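You operate a simulated robot arm through the tools that you are given. There is no shell and no other tool. Be economical: measure what you need, move in short steps, check, and stop when the job is done.

Carry out the task below with a simulated robot arm. There is one attempt and no reset: what you move stays moved.

## Task
Take the red candle and leave it on the white saucer.

It is judged by the outcome, as a careful person would: the job done as asked, and still so three seconds after it is handed in. It fails if anything else is knocked over, pushed out of place, dropped, spilled or broken.

## Robot
A 7-joint arm with a two-finger parallel gripper, fixed in place. Base frame: the origin is at the foot of the arm, x ahead of it, y to its left, z up; the work surface is at about z = 0. Units: m, degrees, N and s.
With the tool pointing down near the work surface it reaches from about 0.24 to 0.62 m from the base axis. Its first joint turns from -66.0 to 66.0 degrees. Payload 2.6 kg.
The tool frame sits at the grasp point between the pads (the TCP): z along the fingers, y along the line on which they close. The tips reach 0.03 m beyond it. The gripper opens to 0.094 m. The fingers are 0.028 m wide and 0.01 m thick; the gripper's body (0.05 by 0.096 m) begins 0.055 m behind the TCP.
Orientation is that of the tool frame in the base frame, as a unit quaternion [x, y, z, w]. With the fingers straight down and closing along the base's y, the tool's x points along the base's -x, its y along +y and its z along -z.

## Interface
- The arm moves only by the tool servo_tool. Its argument "rows" is a list of rows, each a list of 3 entries, a list of its own where there are three numbers: the turn, a rotation vector about the tool's x, y, z in units of 60 degrees (1.0 is 60 degrees), then the shift along the tool's x, y, z in units of 300 mm (1.0 is 300 mm), then the opening in per cent of the stroke, from 0 (shut) to 100 (fully open). In form: [[[wx, wy, wz], [dx, dy, dz], gripper], ...]. A call has 1 to 10 rows; each row is the pose to reach, as a shift and turn from the pose commanded when the call began, along the tool's axes at that moment. A call with a number of a shift or a turn outside -1 to 1 is refused whole. A row lasts 0.2 s, in which the tool goes at most 0.05 m and 8.6 degrees; a call with a longer step from one row to the next is refused whole, and so is a gripper value outside its range. Where a pose cannot be reached the arm comes as near as it can. A force on the tool above 40 N (or 10 N above the force at the start of the call, whichever is more), or a blocked arm, ends the call early, and 0.2 s more pass. The fingers move at their own pace (about 0.072 m/s each) and stop on an object; they squeeze with about 42 N. The grip force told is the motor's: it shows also when the fingers shut on nothing. Time passes only in rows, and 0.2 s behind the last, so rows that repeat a pose let the fingers close. The reply holds the time, the measured pose of the TCP, the force on the tool along the base axes, the opening and the grip force, in the units named above and with some noise.
- Cameras (640 x 400 px; columns grow to the right, rows downward): "scene" is fixed at [0.0259, 0.405, 0.5938]; the picture's right is [-0.91, -0.41, 0.00], its down [-0.17, 0.38, -0.91] and it looks along [0.38, -0.83, -0.41] (base axes); focal length 368 px, centre (320, 200). "wrist" rides on the gripper at [0.076, 0.014, -0.102] in the tool frame; the picture's right is [-0.18, 0.98, 0.00], its down [-0.75, -0.14, -0.64] and it looks along [-0.63, -0.12, 0.77] (tool axes); focal length 243 px, centre (320, 200). There is no depth. A picture from a camera that has moved, and an enlarged one, comes with that camera's place and axes in the base frame and with its lens. The place of the scene camera against the robot may be out by one fixed shift of up to 0.025 m in any direction.
- get_image(camera): a new picture of that camera. The clock stands still meanwhile.
- zoom(camera, box): a new picture of the part [left, top, right, bottom] of that camera's present view, enlarged. The clock stands still meanwhile.
- sign_off(): hands the job in; it is judged then, once.

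Work in short steps. Places have to be worked out from the pictures, the camera data and where the tool is seen: move nearer, look again, correct. Check each grasp and each placing, and mend what went wrong. You have 90 turns and 36 pictures in all, those below and enlarged ones among them. Open the gripper and draw the arm clear of the work before you hand the job in, unless the task says otherwise; then end with one line.

The tools are called as a command line: name --argument value ..., lists and objects as JSON in quotes. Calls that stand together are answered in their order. servo_tool: Moves the arm, as the interface text tells. Its arguments: {"type":"object","properties":{"rows":{"type":"array","items":{"type":"array"}}},"required":["rows"]} The other tools are called the same way: get_image (camera) takes a picture; zoom (camera, box) takes an enlarged picture of a part of a camera's view; sign_off () hands the job in.

At the start:

```text
clock: 0.0
eef_pos: [0.2818, -0.2266, 0.3622]
orientation: [0.0, 1.0, 0.001, -0.001]
ft_force: [0.9, -1.1, 0.2]
grip_width: 0.094
grasp_force: 0.1
```

scene: 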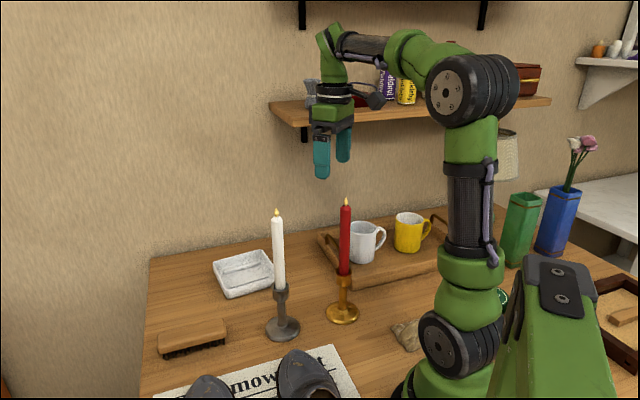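
wrist: 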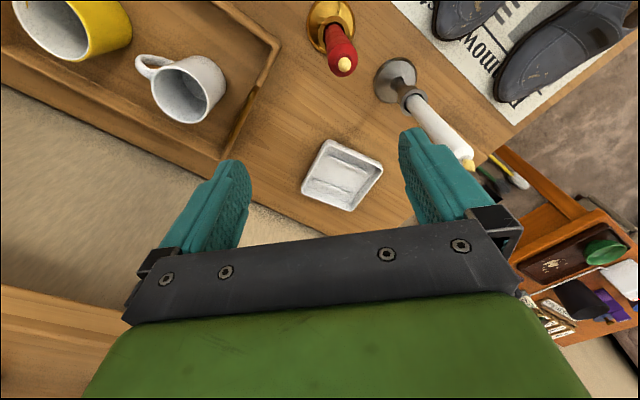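

The wrist view puts the red candle near (0.24, -0.205) with its tip at about z 0.29, and the white dish near (0.52, -0.22). I'll take closer looks at both before moving.

zoom --camera "scene" --box '[200, 180, 400, 360]'

zoom --camera "wrist" --box '[260, 0, 480, 220]'

```text
2.22 times, centred on (300, 270) of scene
camera zoom: at [0.0259, 0.405, 0.5938], right [-0.91, -0.41, 0.0], down [-0.17, 0.38, -0.91], along [0.38, -0.83, -0.41], focal length 818 px, centre (364, 44)
```

zoom: 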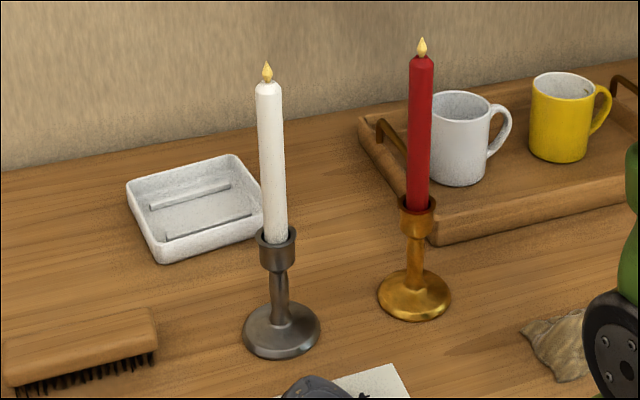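

```text
1.82 times, centred on (370, 110) of wrist
camera zoom: at [0.2071, -0.2112, 0.4651], right [0.18, 0.98, 0.0], down [0.75, -0.14, 0.64], along [0.63, -0.12, -0.77], focal length 441 px, centre (229, 364)
```

zoom: 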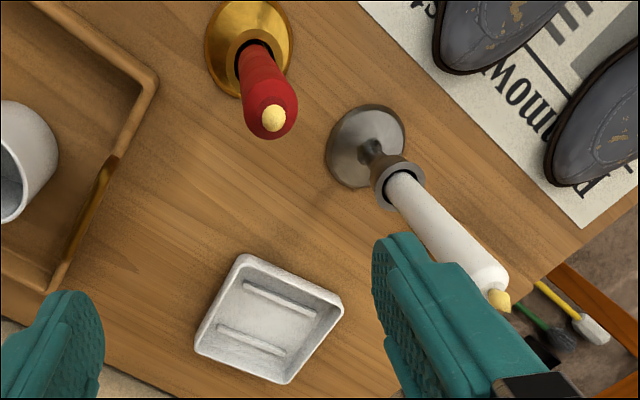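

The square white dish has ridges inside, so it looks more like a soap dish, and a real saucer may be hidden behind the arm. I'll raise the tool and move it left to search the rest of the table.

servo_tool --rows '[[[0, 0, 0], [0, 0, -0.13], 100], [[0, 0, 0], [0, 0.05, -0.2], 100], [[0, 0, 0], [-0.03, 0.19, -0.2], 100], [[0, 0, 0], [-0.06, 0.33, -0.2], 100], [[0, 0, 0], [-0.09, 0.47, -0.2], 100], [[0, 0, 0], [-0.12, 0.61, -0.2], 100], [[0, 0, 0], [-0.15, 0.75, -0.2], 100], [[0, 0, 0], [-0.18, 0.89, -0.2], 100], [[0, 0, 0], [-0.2, 0.99, -0.2], 100], [[0, 0, 0], [-0.2, 0.99, -0.2], 100]]'

get_image --camera "wrist"

get_image --camera "scene"

```text
clock: 2.2
eef_pos: [0.3413, 0.0725, 0.4246]
orientation: [0.0, 1.0, -0.001, 0.0]
ft_force: [-0.5, 0.1, 0.9]
grip_width: 0.0938
grasp_force: 0.1
```

```text
31 pictures are left
camera wrist: at [0.2657, 0.0861, 0.5274], right [0.18, 0.98, 0.0], down [0.75, -0.14, 0.64], along [0.63, -0.12, -0.77], focal length 243 px, centre (320, 200)
```

wrist: 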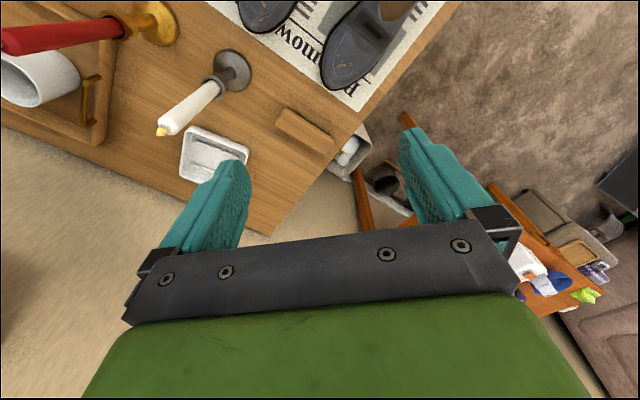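

```text
30 pictures are left
```

scene: 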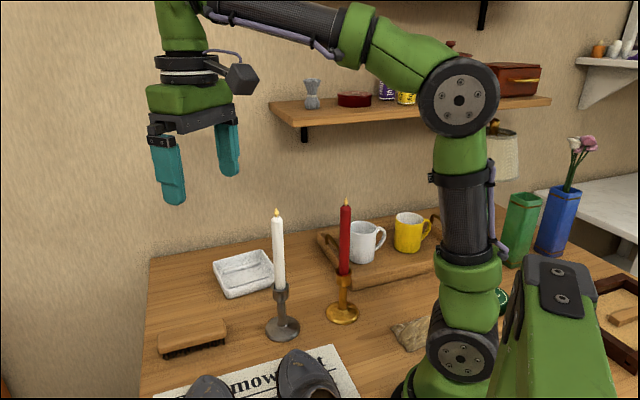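

The reachable table shows no other saucer so far, but the area near the base on the left is in neither view. I'll turn the wrist towards it to make sure.

servo_tool --rows '[[[0, 0, -0.125], [0.04, -0.05, 0], 100], [[0, 0, -0.25], [0.08, -0.1, 0], 100], [[0, 0, -0.375], [0.12, -0.15, 0], 100], [[0, 0, -0.5], [0.16, -0.2, 0], 100], [[0, 0, -0.625], [0.2, -0.25, 0], 100], [[0, 0, -0.75], [0.2, -0.3, 0], 100], [[0, 0, -0.875], [0.2, -0.3, 0], 100], [[0, 0, -1.0], [0.2, -0.3, 0], 100], [[0, 0, -1.0], [0.2, -0.3, 0], 100]]'

get_image --camera "wrist"

```text
clock: 4.2
eef_pos: [0.2803, -0.0212, 0.4245]
orientation: [-0.501, 0.865, 0.0, 0.0]
ft_force: [0.2, 0.1, 0.1]
grip_width: 0.0938
grasp_force: 0.1
```

```text
29 pictures are left
camera wrist: at [0.2313, -0.078, 0.5271], right [-0.76, 0.65, 0.0], down [0.5, 0.58, 0.64], along [0.42, 0.49, -0.77], focal length 243 px, centre (320, 200)
```

wrist: 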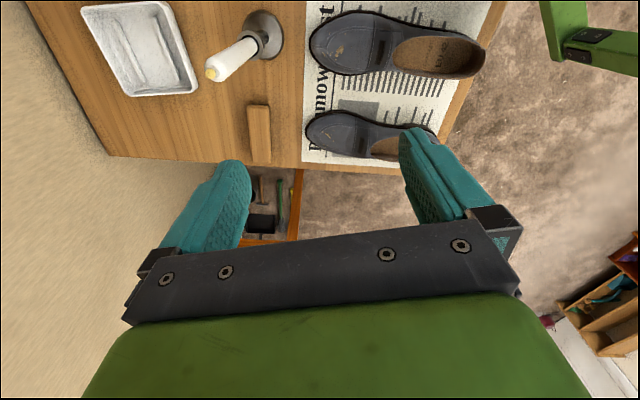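

Nothing else is there, so the square white dish is the only saucer on the table. I'll turn the wrist back and hover over the red candle, which I estimate at (0.243, -0.202).

servo_tool --rows '[[[0, 0, 0.125], [0.073, -0.024, 0], 100], [[0, 0, 0.25], [0.146, -0.049, 0], 100], [[0, 0, 0.375], [0.219, -0.073, 0], 100], [[0, 0, 0.5], [0.292, -0.098, 0], 100], [[0, 0, 0.625], [0.365, -0.122, 0], 100], [[0, 0, 0.75], [0.438, -0.146, 0], 100], [[0, 0, 0.875], [0.511, -0.171, 0], 100], [[0, 0, 1.0], [0.584, -0.195, 0], 100], [[0, 0, 1.0], [0.584, -0.195, 0], 100]]'

get_image --camera "wrist"

get_image --camera "scene"

```text
clock: 6.2
eef_pos: [0.2436, -0.1997, 0.4221]
orientation: [0.0, 1.0, -0.001, 0.0]
ft_force: [0.3, -0.3, 0.9]
grip_width: 0.0937
grasp_force: 0.0
```

```text
28 pictures are left
camera wrist: at [0.1682, -0.1857, 0.5268], right [0.19, 0.98, 0.0], down [0.75, -0.14, 0.64], along [0.63, -0.12, -0.77], focal length 243 px, centre (320, 200)
```

wrist: 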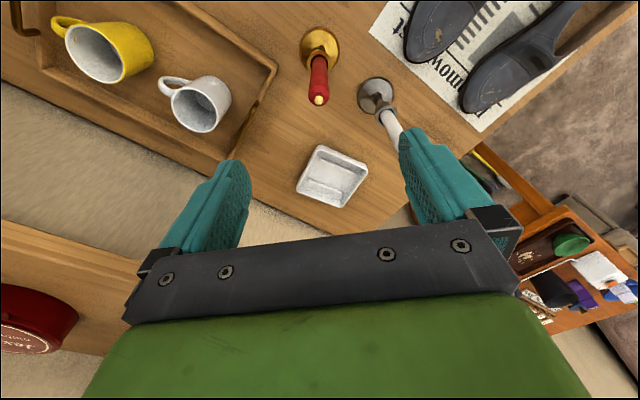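

```text
27 pictures are left
```

scene: 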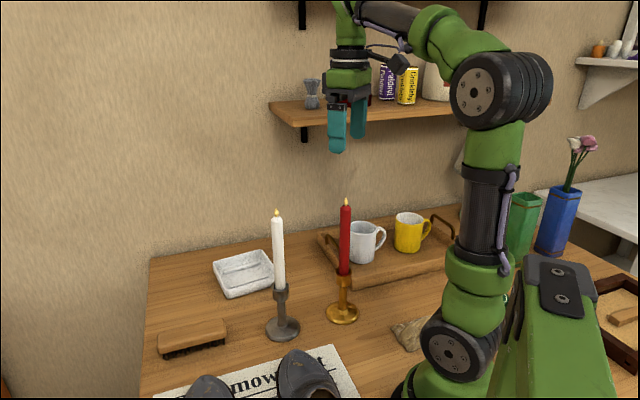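

The tip works out at (0.243, -0.200, 0.285), directly below the tool. I'll descend so the pads straddle the top 5 cm of the candle.

servo_tool --rows '[[[0, 0, 0], [0, 0, 0.1], 100], [[0, 0, 0], [0, 0, 0.2], 100], [[0, 0, 0], [0, 0, 0.3], 100], [[0, 0, 0], [0, 0, 0.4], 100], [[0, 0, 0], [0, 0, 0.47], 100], [[0, 0, 0], [0, 0, 0.52], 100], [[0, 0, 0], [0, 0, 0.55], 100], [[0, 0, 0], [0, 0, 0.55], 100]]'

zoom --camera "scene" --box '[260, 130, 440, 340]'

get_image --camera "wrist"

```text
clock: 8.0
eef_pos: [0.2446, -0.1986, 0.2575]
orientation: [0.0, 1.0, 0.0, 0.0]
ft_force: [-0.4, 0.8, 0.4]
grip_width: 0.0942
grasp_force: 0.0
```

```text
1.90 times, centred on (350, 235) of scene
camera zoom: at [0.0259, 0.405, 0.5938], right [-0.91, -0.41, 0.0], down [-0.17, 0.38, -0.91], along [0.38, -0.83, -0.41], focal length 701 px, centre (263, 133)
```

zoom: 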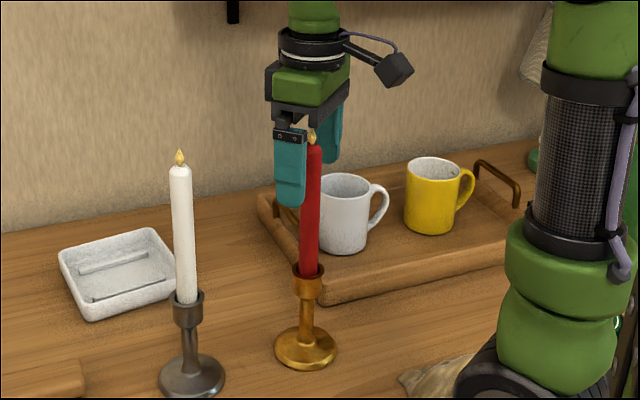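

```text
25 pictures are left
camera wrist: at [0.1696, -0.1846, 0.3603], right [0.18, 0.98, 0.0], down [0.75, -0.14, 0.64], along [0.63, -0.12, -0.77], focal length 243 px, centre (320, 200)
```

wrist: 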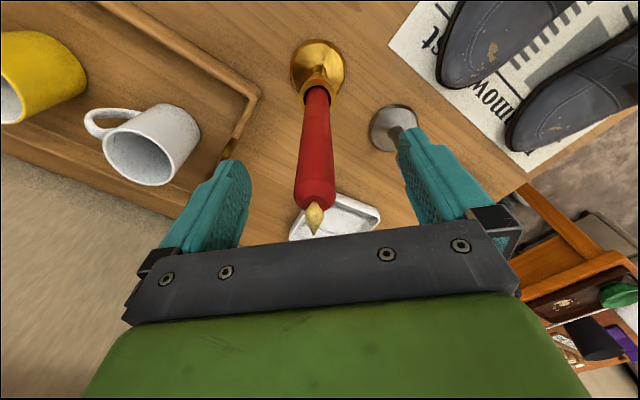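

The candle is between the pads, about 3 mm off centre. I'll correct that, drop another 12 mm and close.

servo_tool --rows '[[[0, 0, 0], [0.008, -0.009, 0.02], 100], [[0, 0, 0], [0.008, -0.009, 0.04], 100], [[0, 0, 0], [0.008, -0.009, 0.04], 60], [[0, 0, 0], [0.008, -0.009, 0.04], 35], [[0, 0, 0], [0.008, -0.009, 0.04], 20], [[0, 0, 0], [0.008, -0.009, 0.04], 10], [[0, 0, 0], [0.008, -0.009, 0.04], 0], [[0, 0, 0], [0.008, -0.009, 0.04], 0]]'

get_image --camera "wrist"

```text
clock: 9.8
eef_pos: [0.2422, -0.202, 0.244]
orientation: [0.0, 1.0, -0.001, -0.001]
ft_force: [-0.7, -0.4, 0.4]
grip_width: 0.0202
grasp_force: 42.1
```

```text
24 pictures are left
camera wrist: at [0.1681, -0.1886, 0.3479], right [0.18, 0.98, 0.0], down [0.75, -0.14, 0.64], along [0.63, -0.12, -0.77], focal length 243 px, centre (320, 200)
```

wrist: 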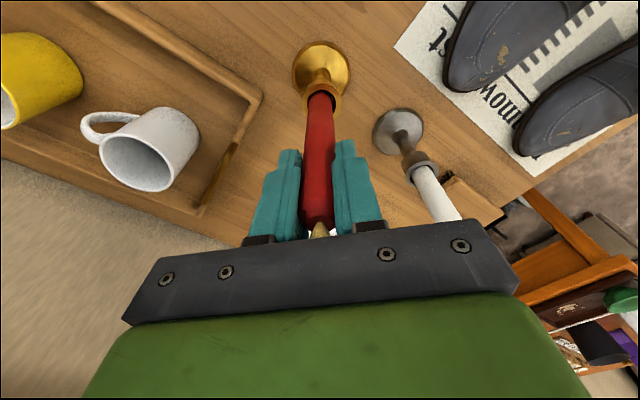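

The candle is gripped at 20 mm width with no side force. I'll lift 4 cm straight up slowly and see whether it leaves the socket.

servo_tool --rows '[[[0, 0, 0], [0, 0, -0.02], 0], [[0, 0, 0], [0, 0, -0.04], 0], [[0, 0, 0], [0, 0, -0.065], 0], [[0, 0, 0], [0, 0, -0.1], 0], [[0, 0, 0], [0, 0, -0.133], 0], [[0, 0, 0], [0, 0, -0.133], 0]]'

zoom --camera "scene" --box '[260, 130, 440, 340]'

```text
clock: 11.2
eef_pos: [0.2423, -0.203, 0.2851]
orientation: [0.0, 1.0, 0.0, 0.0]
ft_force: [0.8, 0.1, -1.0]
grip_width: 0.0204
grasp_force: 41.8
```

```text
1.90 times, centred on (350, 235) of scene
camera zoom: at [0.0259, 0.405, 0.5938], right [-0.91, -0.41, 0.0], down [-0.17, 0.38, -0.91], along [0.38, -0.83, -0.41], focal length 701 px, centre (263, 133)
```

zoom: 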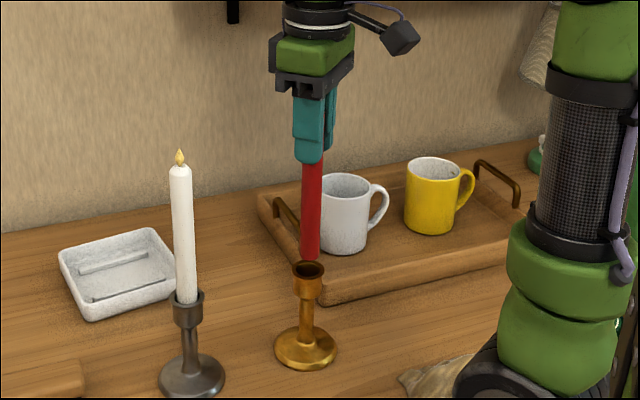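

The candle came out cleanly and the holder stayed put. I'll raise a little more and carry it along x to hover over the saucer near (0.52, -0.22).

servo_tool --rows '[[[0, 0, 0], [0, 0, -0.08], 0], [[0, 0, 0], [-0.04, 0, -0.15], 0], [[0, 0, 0], [-0.14, -0.01, -0.15], 0], [[0, 0, 0], [-0.26, -0.02, -0.15], 0], [[0, 0, 0], [-0.4, -0.03, -0.15], 0], [[0, 0, 0], [-0.54, -0.04, -0.15], 0], [[0, 0, 0], [-0.68, -0.05, -0.15], 0], [[0, 0, 0], [-0.8, -0.06, -0.15], 0], [[0, 0, 0], [-0.87, -0.063, -0.15], 0], [[0, 0, 0], [-0.9, -0.063, -0.15], 0]]'

get_image --camera "wrist"

zoom --camera "scene" --box '[170, 130, 370, 340]'

```text
clock: 13.4
eef_pos: [0.4984, -0.2134, 0.3199]
orientation: [-0.001, 1.0, 0.0, 0.001]
ft_force: [0.5, -0.2, 0.5]
grip_width: 0.0202
grasp_force: 42.2
out of reach, approached as far as the arm can: row 9, 10
```

```text
22 pictures are left
camera wrist: at [0.4239, -0.1996, 0.4237], right [0.18, 0.98, 0.0], down [0.75, -0.14, 0.64], along [0.63, -0.12, -0.77], focal length 243 px, centre (320, 200)
```

wrist: 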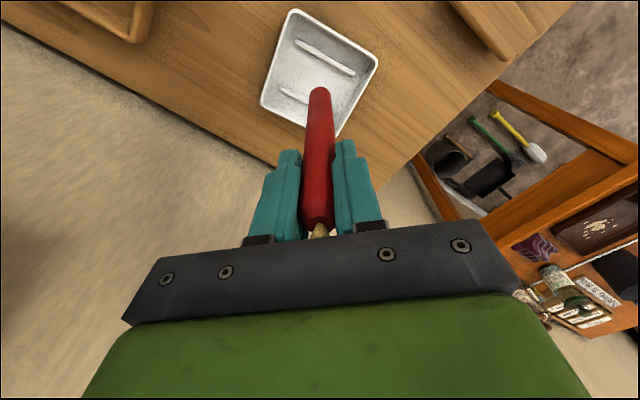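

```text
1.90 times, centred on (270, 235) of scene
camera zoom: at [0.0259, 0.405, 0.5938], right [-0.91, -0.41, 0.0], down [-0.17, 0.38, -0.91], along [0.38, -0.83, -0.41], focal length 701 px, centre (415, 133)
```

zoom: 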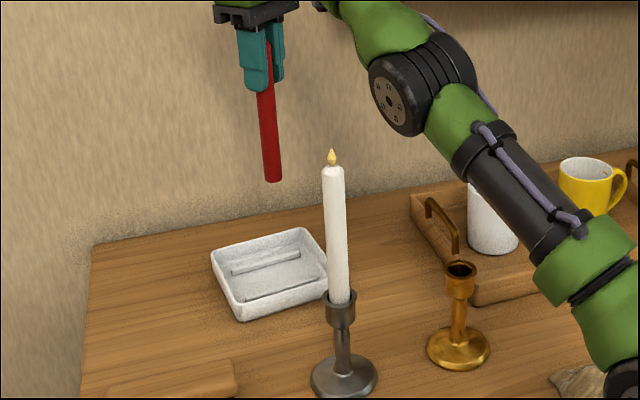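

The saucer is about 0.13 m square, centred near (0.521, -0.222), with a flat strip between its ridges at the centre. I'll lower partway to where it is reachable and check the pose.

servo_tool --rows '[[[0, 0, 0], [0, -0.01, 0.08], 0], [[0, 0, 0], [0, -0.02, 0.18], 0], [[0, 0, 0], [-0.01, -0.025, 0.27], 0], [[0, 0, 0], [-0.02, -0.028, 0.34], 0], [[0, 0, 0], [-0.03, -0.028, 0.38], 0], [[0, 0, 0], [-0.03, -0.028, 0.38], 0]]'

get_image --camera "wrist"

zoom --camera "scene" --box '[180, 180, 330, 320]'

```text
clock: 14.8
eef_pos: [0.507, -0.2232, 0.2088]
orientation: [-0.001, 1.0, 0.0, 0.0]
ft_force: [0.0, 0.1, -0.4]
grip_width: 0.0202
grasp_force: 41.9
```

```text
20 pictures are left
camera wrist: at [0.4311, -0.2086, 0.3114], right [0.18, 0.98, 0.0], down [0.75, -0.14, 0.64], along [0.63, -0.12, -0.77], focal length 243 px, centre (320, 200)
```

wrist: 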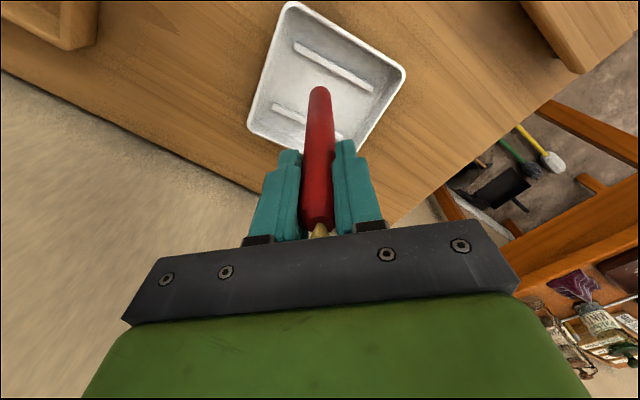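

```text
2.86 times, centred on (255, 250) of scene
camera zoom: at [0.0259, 0.405, 0.5938], right [-0.91, -0.41, 0.0], down [-0.17, 0.38, -0.91], along [0.38, -0.83, -0.41], focal length 1052 px, centre (506, 57)
```

zoom: 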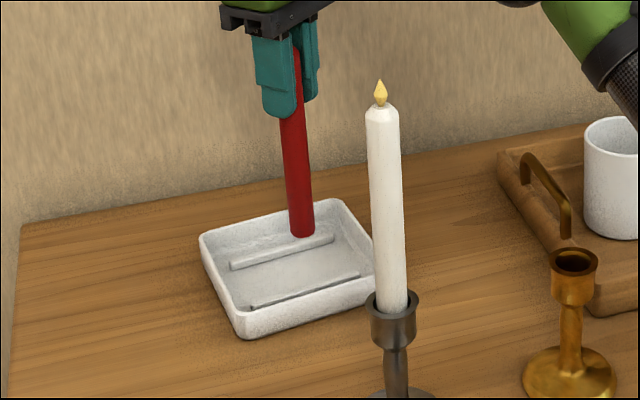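

Centre refined to (0.520, -0.225), ridges about 0.068 m apart. I'll centre the candle and lower to just above the saucer floor.

servo_tool --rows '[[[0, 0, 0], [-0.022, -0.003, 0], 0], [[0, 0, 0], [-0.043, -0.006, 0.02], 0], [[0, 0, 0], [-0.043, -0.006, 0.06], 0], [[0, 0, 0], [-0.043, -0.006, 0.1], 0], [[0, 0, 0], [-0.043, -0.006, 0.115], 0], [[0, 0, 0], [-0.043, -0.006, 0.115], 0]]'

zoom --camera "scene" --box '[180, 180, 330, 320]'

```text
clock: 16.2
eef_pos: [0.5208, -0.2233, 0.1729]
orientation: [0.0, 1.0, 0.0, 0.0]
ft_force: [-0.6, -0.5, -0.7]
grip_width: 0.0201
grasp_force: 41.8
```

```text
2.86 times, centred on (255, 250) of scene
camera zoom: at [0.0259, 0.405, 0.5938], right [-0.91, -0.41, 0.0], down [-0.17, 0.38, -0.91], along [0.38, -0.83, -0.41], focal length 1052 px, centre (506, 57)
```

zoom: 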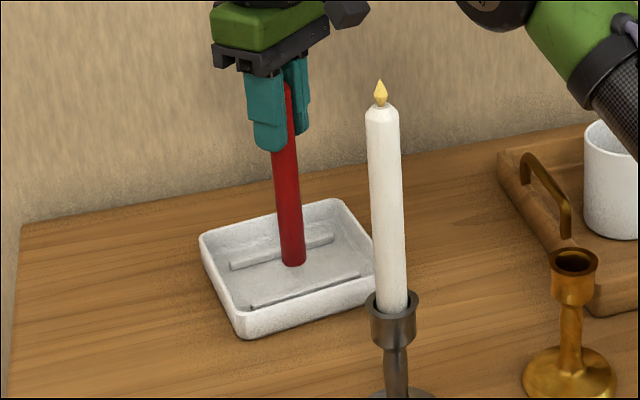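

The candle is over the flat strip with its bottom roughly 1 cm above the floor. I'll creep down 1.5 mm per row until contact shows.

servo_tool --rows '[[[0, 0, 0], [0, 0, 0.005], 0], [[0, 0, 0], [0, 0, 0.01], 0], [[0, 0, 0], [0, 0, 0.015], 0], [[0, 0, 0], [0, 0, 0.02], 0], [[0, 0, 0], [0, 0, 0.023], 0]]'

```text
clock: 17.4
eef_pos: [0.5196, -0.2239, 0.1662]
orientation: [-0.001, 1.0, 0.0, 0.0]
ft_force: [0.1, -1.0, -1.2]
grip_width: 0.0203
grasp_force: 42.3
```

No contact yet at z 0.166, so I'll keep creeping.

servo_tool --rows '[[[0, 0, 0], [0, 0, 0.005], 0], [[0, 0, 0], [0, 0, 0.01], 0], [[0, 0, 0], [0, 0, 0.015], 0], [[0, 0, 0], [0, 0, 0.018], 0]]'

zoom --camera "scene" --box '[200, 190, 310, 310]'

```text
clock: 18.4
eef_pos: [0.5201, -0.2236, 0.1601]
orientation: [0.001, 1.0, 0.0, 0.001]
ft_force: [-0.1, -0.4, 0.2]
grip_width: 0.0202
grasp_force: 41.9
```

```text
3.33 times, centred on (255, 250) of scene
camera zoom: at [0.0259, 0.405, 0.5938], right [-0.91, -0.41, 0.0], down [-0.17, 0.38, -0.91], along [0.38, -0.83, -0.41], focal length 1227 px, centre (537, 33)
```

zoom: 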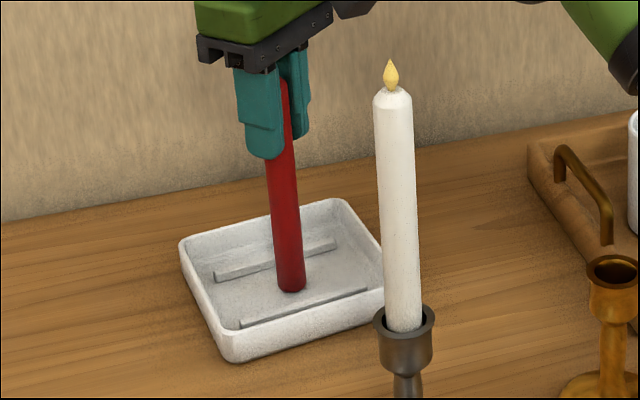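

Still no contact at z 0.160; continuing down slowly.

servo_tool --rows '[[[0, 0, 0], [0, 0, 0.004], 0], [[0, 0, 0], [0, 0, 0.008], 0], [[0, 0, 0], [0, 0, 0.012], 0], [[0, 0, 0], [0, 0, 0.016], 0], [[0, 0, 0], [0, 0, 0.02], 0], [[0, 0, 0], [0, 0, 0.024], 0], [[0, 0, 0], [0, 0, 0.028], 0], [[0, 0, 0], [0, 0, 0.032], 0]]'

```text
clock: 20.2
eef_pos: [0.5205, -0.2244, 0.154]
orientation: [-0.001, 1.0, -0.001, 0.005]
ft_force: [-1.2, 1.3, 30.2]
grip_width: 0.0206
grasp_force: 42.0
```

It has touched down at about z 0.154 with 30 N of push. I'll relax that by easing the command up about 3.5 mm.

servo_tool --rows '[[[0, 0, 0], [0, 0, -0.006], 0], [[0, 0, 0], [0, 0, -0.011], 0], [[0, 0, 0], [0, 0, -0.011], 0]]'

```text
clock: 21.0
eef_pos: [0.5191, -0.2257, 0.1539]
orientation: [0.0, 1.0, 0.0, 0.001]
ft_force: [5.0, 0.6, 16.2]
grip_width: 0.0203
grasp_force: 42.2
```

servo_tool --rows '[[[0, 0, 0], [0, 0, -0.004], 0], [[0, 0, 0], [0, 0, -0.006], 0], [[0, 0, 0], [0, 0, -0.006], 0]]'

get_image --camera "wrist"

zoom --camera "scene" --box '[200, 190, 310, 310]'

```text
clock: 21.8
eef_pos: [0.5183, -0.226, 0.1539]
orientation: [0.0, 1.0, 0.001, -0.001]
ft_force: [0.1, 0.9, 3.2]
grip_width: 0.0202
grasp_force: 41.5
```

```text
16 pictures are left
camera wrist: at [0.4433, -0.2107, 0.2576], right [0.18, 0.98, 0.0], down [0.76, -0.14, 0.64], along [0.63, -0.12, -0.77], focal length 243 px, centre (320, 200)
```

wrist: 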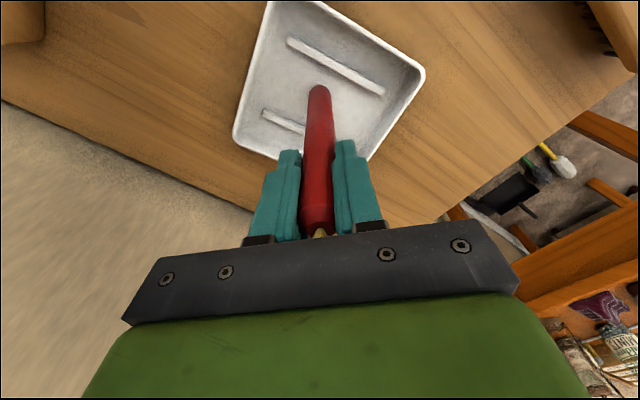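

```text
3.33 times, centred on (255, 250) of scene
camera zoom: at [0.0259, 0.405, 0.5938], right [-0.91, -0.41, 0.0], down [-0.17, 0.38, -0.91], along [0.38, -0.83, -0.41], focal length 1227 px, centre (537, 33)
```

zoom: 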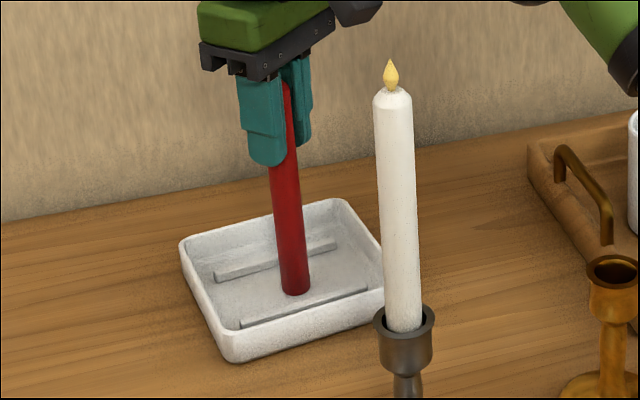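

Residual push is only 3 N and the candle reads vertical against the camera's vanishing point. I'll open the fingers just a few millimetres as a guard and see whether it stands alone.

servo_tool --rows '[[[0, 0, 0], [0, 0, 0], 24], [[0, 0, 0], [0, 0, 0], 27], [[0, 0, 0], [0, 0, 0], 30], [[0, 0, 0], [0, 0, 0], 30], [[0, 0, 0], [0, 0, 0], 30], [[0, 0, 0], [0, 0, 0], 30]]'

get_image --camera "wrist"

zoom --camera "scene" --box '[200, 190, 310, 310]'

```text
clock: 23.2
eef_pos: [0.5186, -0.225, 0.1559]
orientation: [0.0, 1.0, 0.0, 0.0]
ft_force: [-0.6, -0.1, 0.1]
grip_width: 0.0282
grasp_force: 0.1
```

```text
14 pictures are left
camera wrist: at [0.4437, -0.2106, 0.2587], right [0.18, 0.98, 0.0], down [0.75, -0.14, 0.64], along [0.63, -0.12, -0.77], focal length 243 px, centre (320, 200)
```

wrist: 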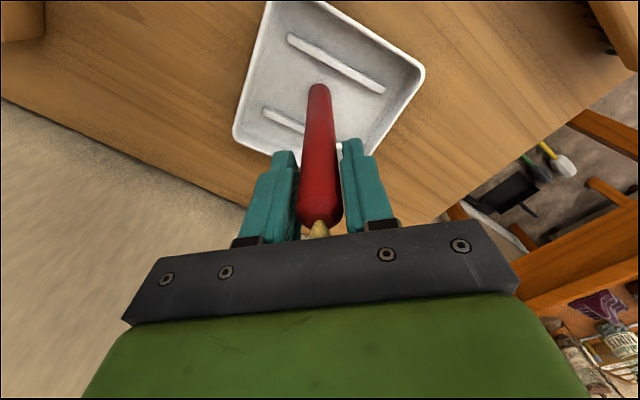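

```text
3.33 times, centred on (255, 250) of scene
camera zoom: at [0.0259, 0.405, 0.5938], right [-0.91, -0.41, 0.0], down [-0.17, 0.38, -0.91], along [0.38, -0.83, -0.41], focal length 1227 px, centre (537, 33)
```

zoom: 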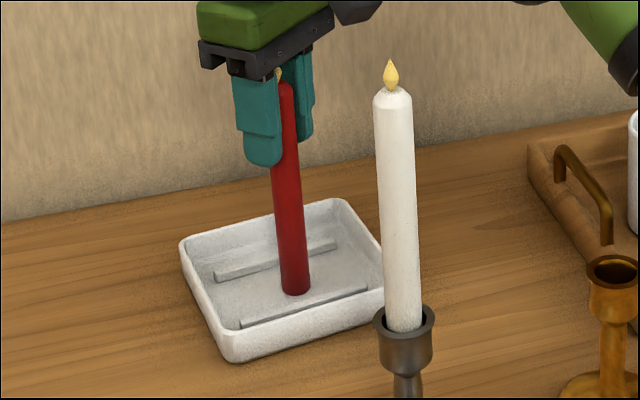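

It stands with the fingers 4 mm clear on each side and no force. I'll open a little further and compare to be sure it isn't leaning on a finger.

servo_tool --rows '[[[0, 0, 0], [0, 0, 0], 34], [[0, 0, 0], [0, 0, 0], 38], [[0, 0, 0], [0, 0, 0], 42], [[0, 0, 0], [0, 0, 0], 42], [[0, 0, 0], [0, 0, 0], 42], [[0, 0, 0], [0, 0, 0], 42]]'

get_image --camera "wrist"

```text
clock: 24.6
eef_pos: [0.5196, -0.2247, 0.1541]
orientation: [0.0, 1.0, 0.0, 0.0]
ft_force: [-0.3, 0.7, 0.1]
grip_width: 0.0395
grasp_force: 0.1
```

```text
12 pictures are left
camera wrist: at [0.4437, -0.2106, 0.2586], right [0.18, 0.98, 0.0], down [0.75, -0.14, 0.64], along [0.63, -0.12, -0.77], focal length 243 px, centre (320, 200)
```

wrist: 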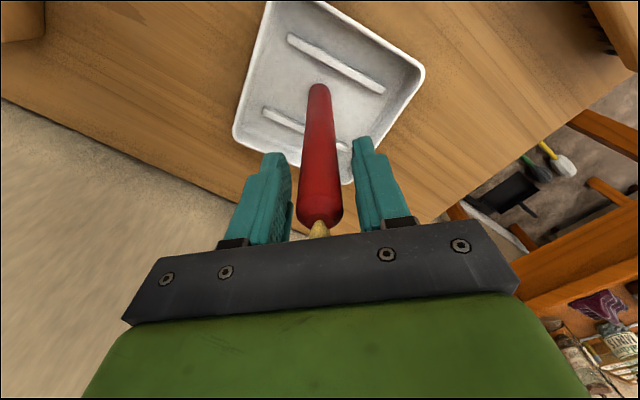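

The candle didn't move, so it is standing freely. I'll open fully, then rise straight up above the flame.

servo_tool --rows '[[[0, 0, 0], [0, 0, 0], 70], [[0, 0, 0], [0, 0, 0], 100], [[0, 0, 0], [0, 0, 0], 100], [[0, 0, 0], [0, 0, -0.06], 100], [[0, 0, 0], [0, 0, -0.14], 100], [[0, 0, 0], [0, 0, -0.22], 100], [[0, 0, 0], [0, 0, -0.3], 100], [[0, 0, 0], [0, 0, -0.36], 100], [[0, 0, 0], [0, 0, -0.36], 100]]'

get_image --camera "scene"

```text
clock: 26.6
eef_pos: [0.5184, -0.2228, 0.2652]
orientation: [0.0, 1.0, 0.0, -0.001]
ft_force: [0.7, -0.4, 0.3]
grip_width: 0.0942
grasp_force: 0.2
```

```text
11 pictures are left
```

scene: 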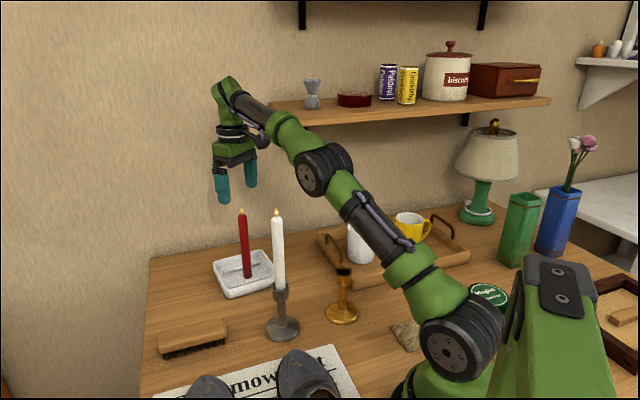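

The red candle stands in the saucer and everything else is in place. I'll draw the arm back and up, then take a last look.

servo_tool --rows '[[[0, 0, 0], [0.05, 0, -0.05], 100], [[0, 0, 0], [0.15, 0, -0.13], 100], [[0, 0, 0], [0.27, 0, -0.22], 100], [[0, 0, 0], [0.4, 0, -0.3], 100], [[0, 0, 0], [0.52, 0, -0.36], 100], [[0, 0, 0], [0.6, 0, -0.4], 100], [[0, 0, 0], [0.6, 0, -0.4], 100]]'

get_image --camera "scene"

```text
clock: 28.2
eef_pos: [0.3403, -0.2253, 0.3847]
orientation: [0.0, 1.0, 0.0, 0.0]
ft_force: [-0.6, -0.1, -0.1]
grip_width: 0.094
grasp_force: 0.1
```

```text
10 pictures are left
```

scene: 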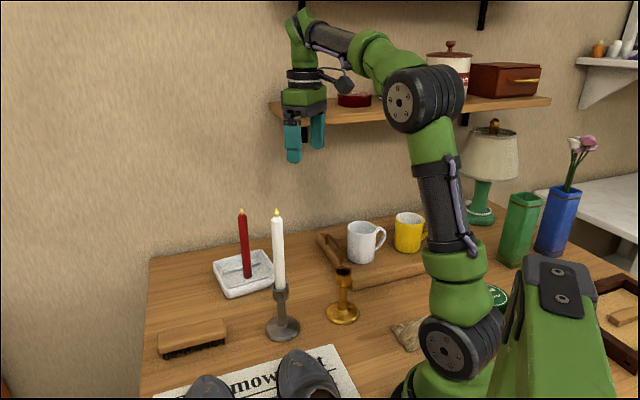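

The arm is clear with the gripper open, and the candle still stands upright on the saucer, so I'm handing in.

sign_off

```text
The job is handed in.
```

The red candle is out of its brass holder and standing upright in the square white dish, the only thing on the table I could take as the white saucer; nothing else was moved.
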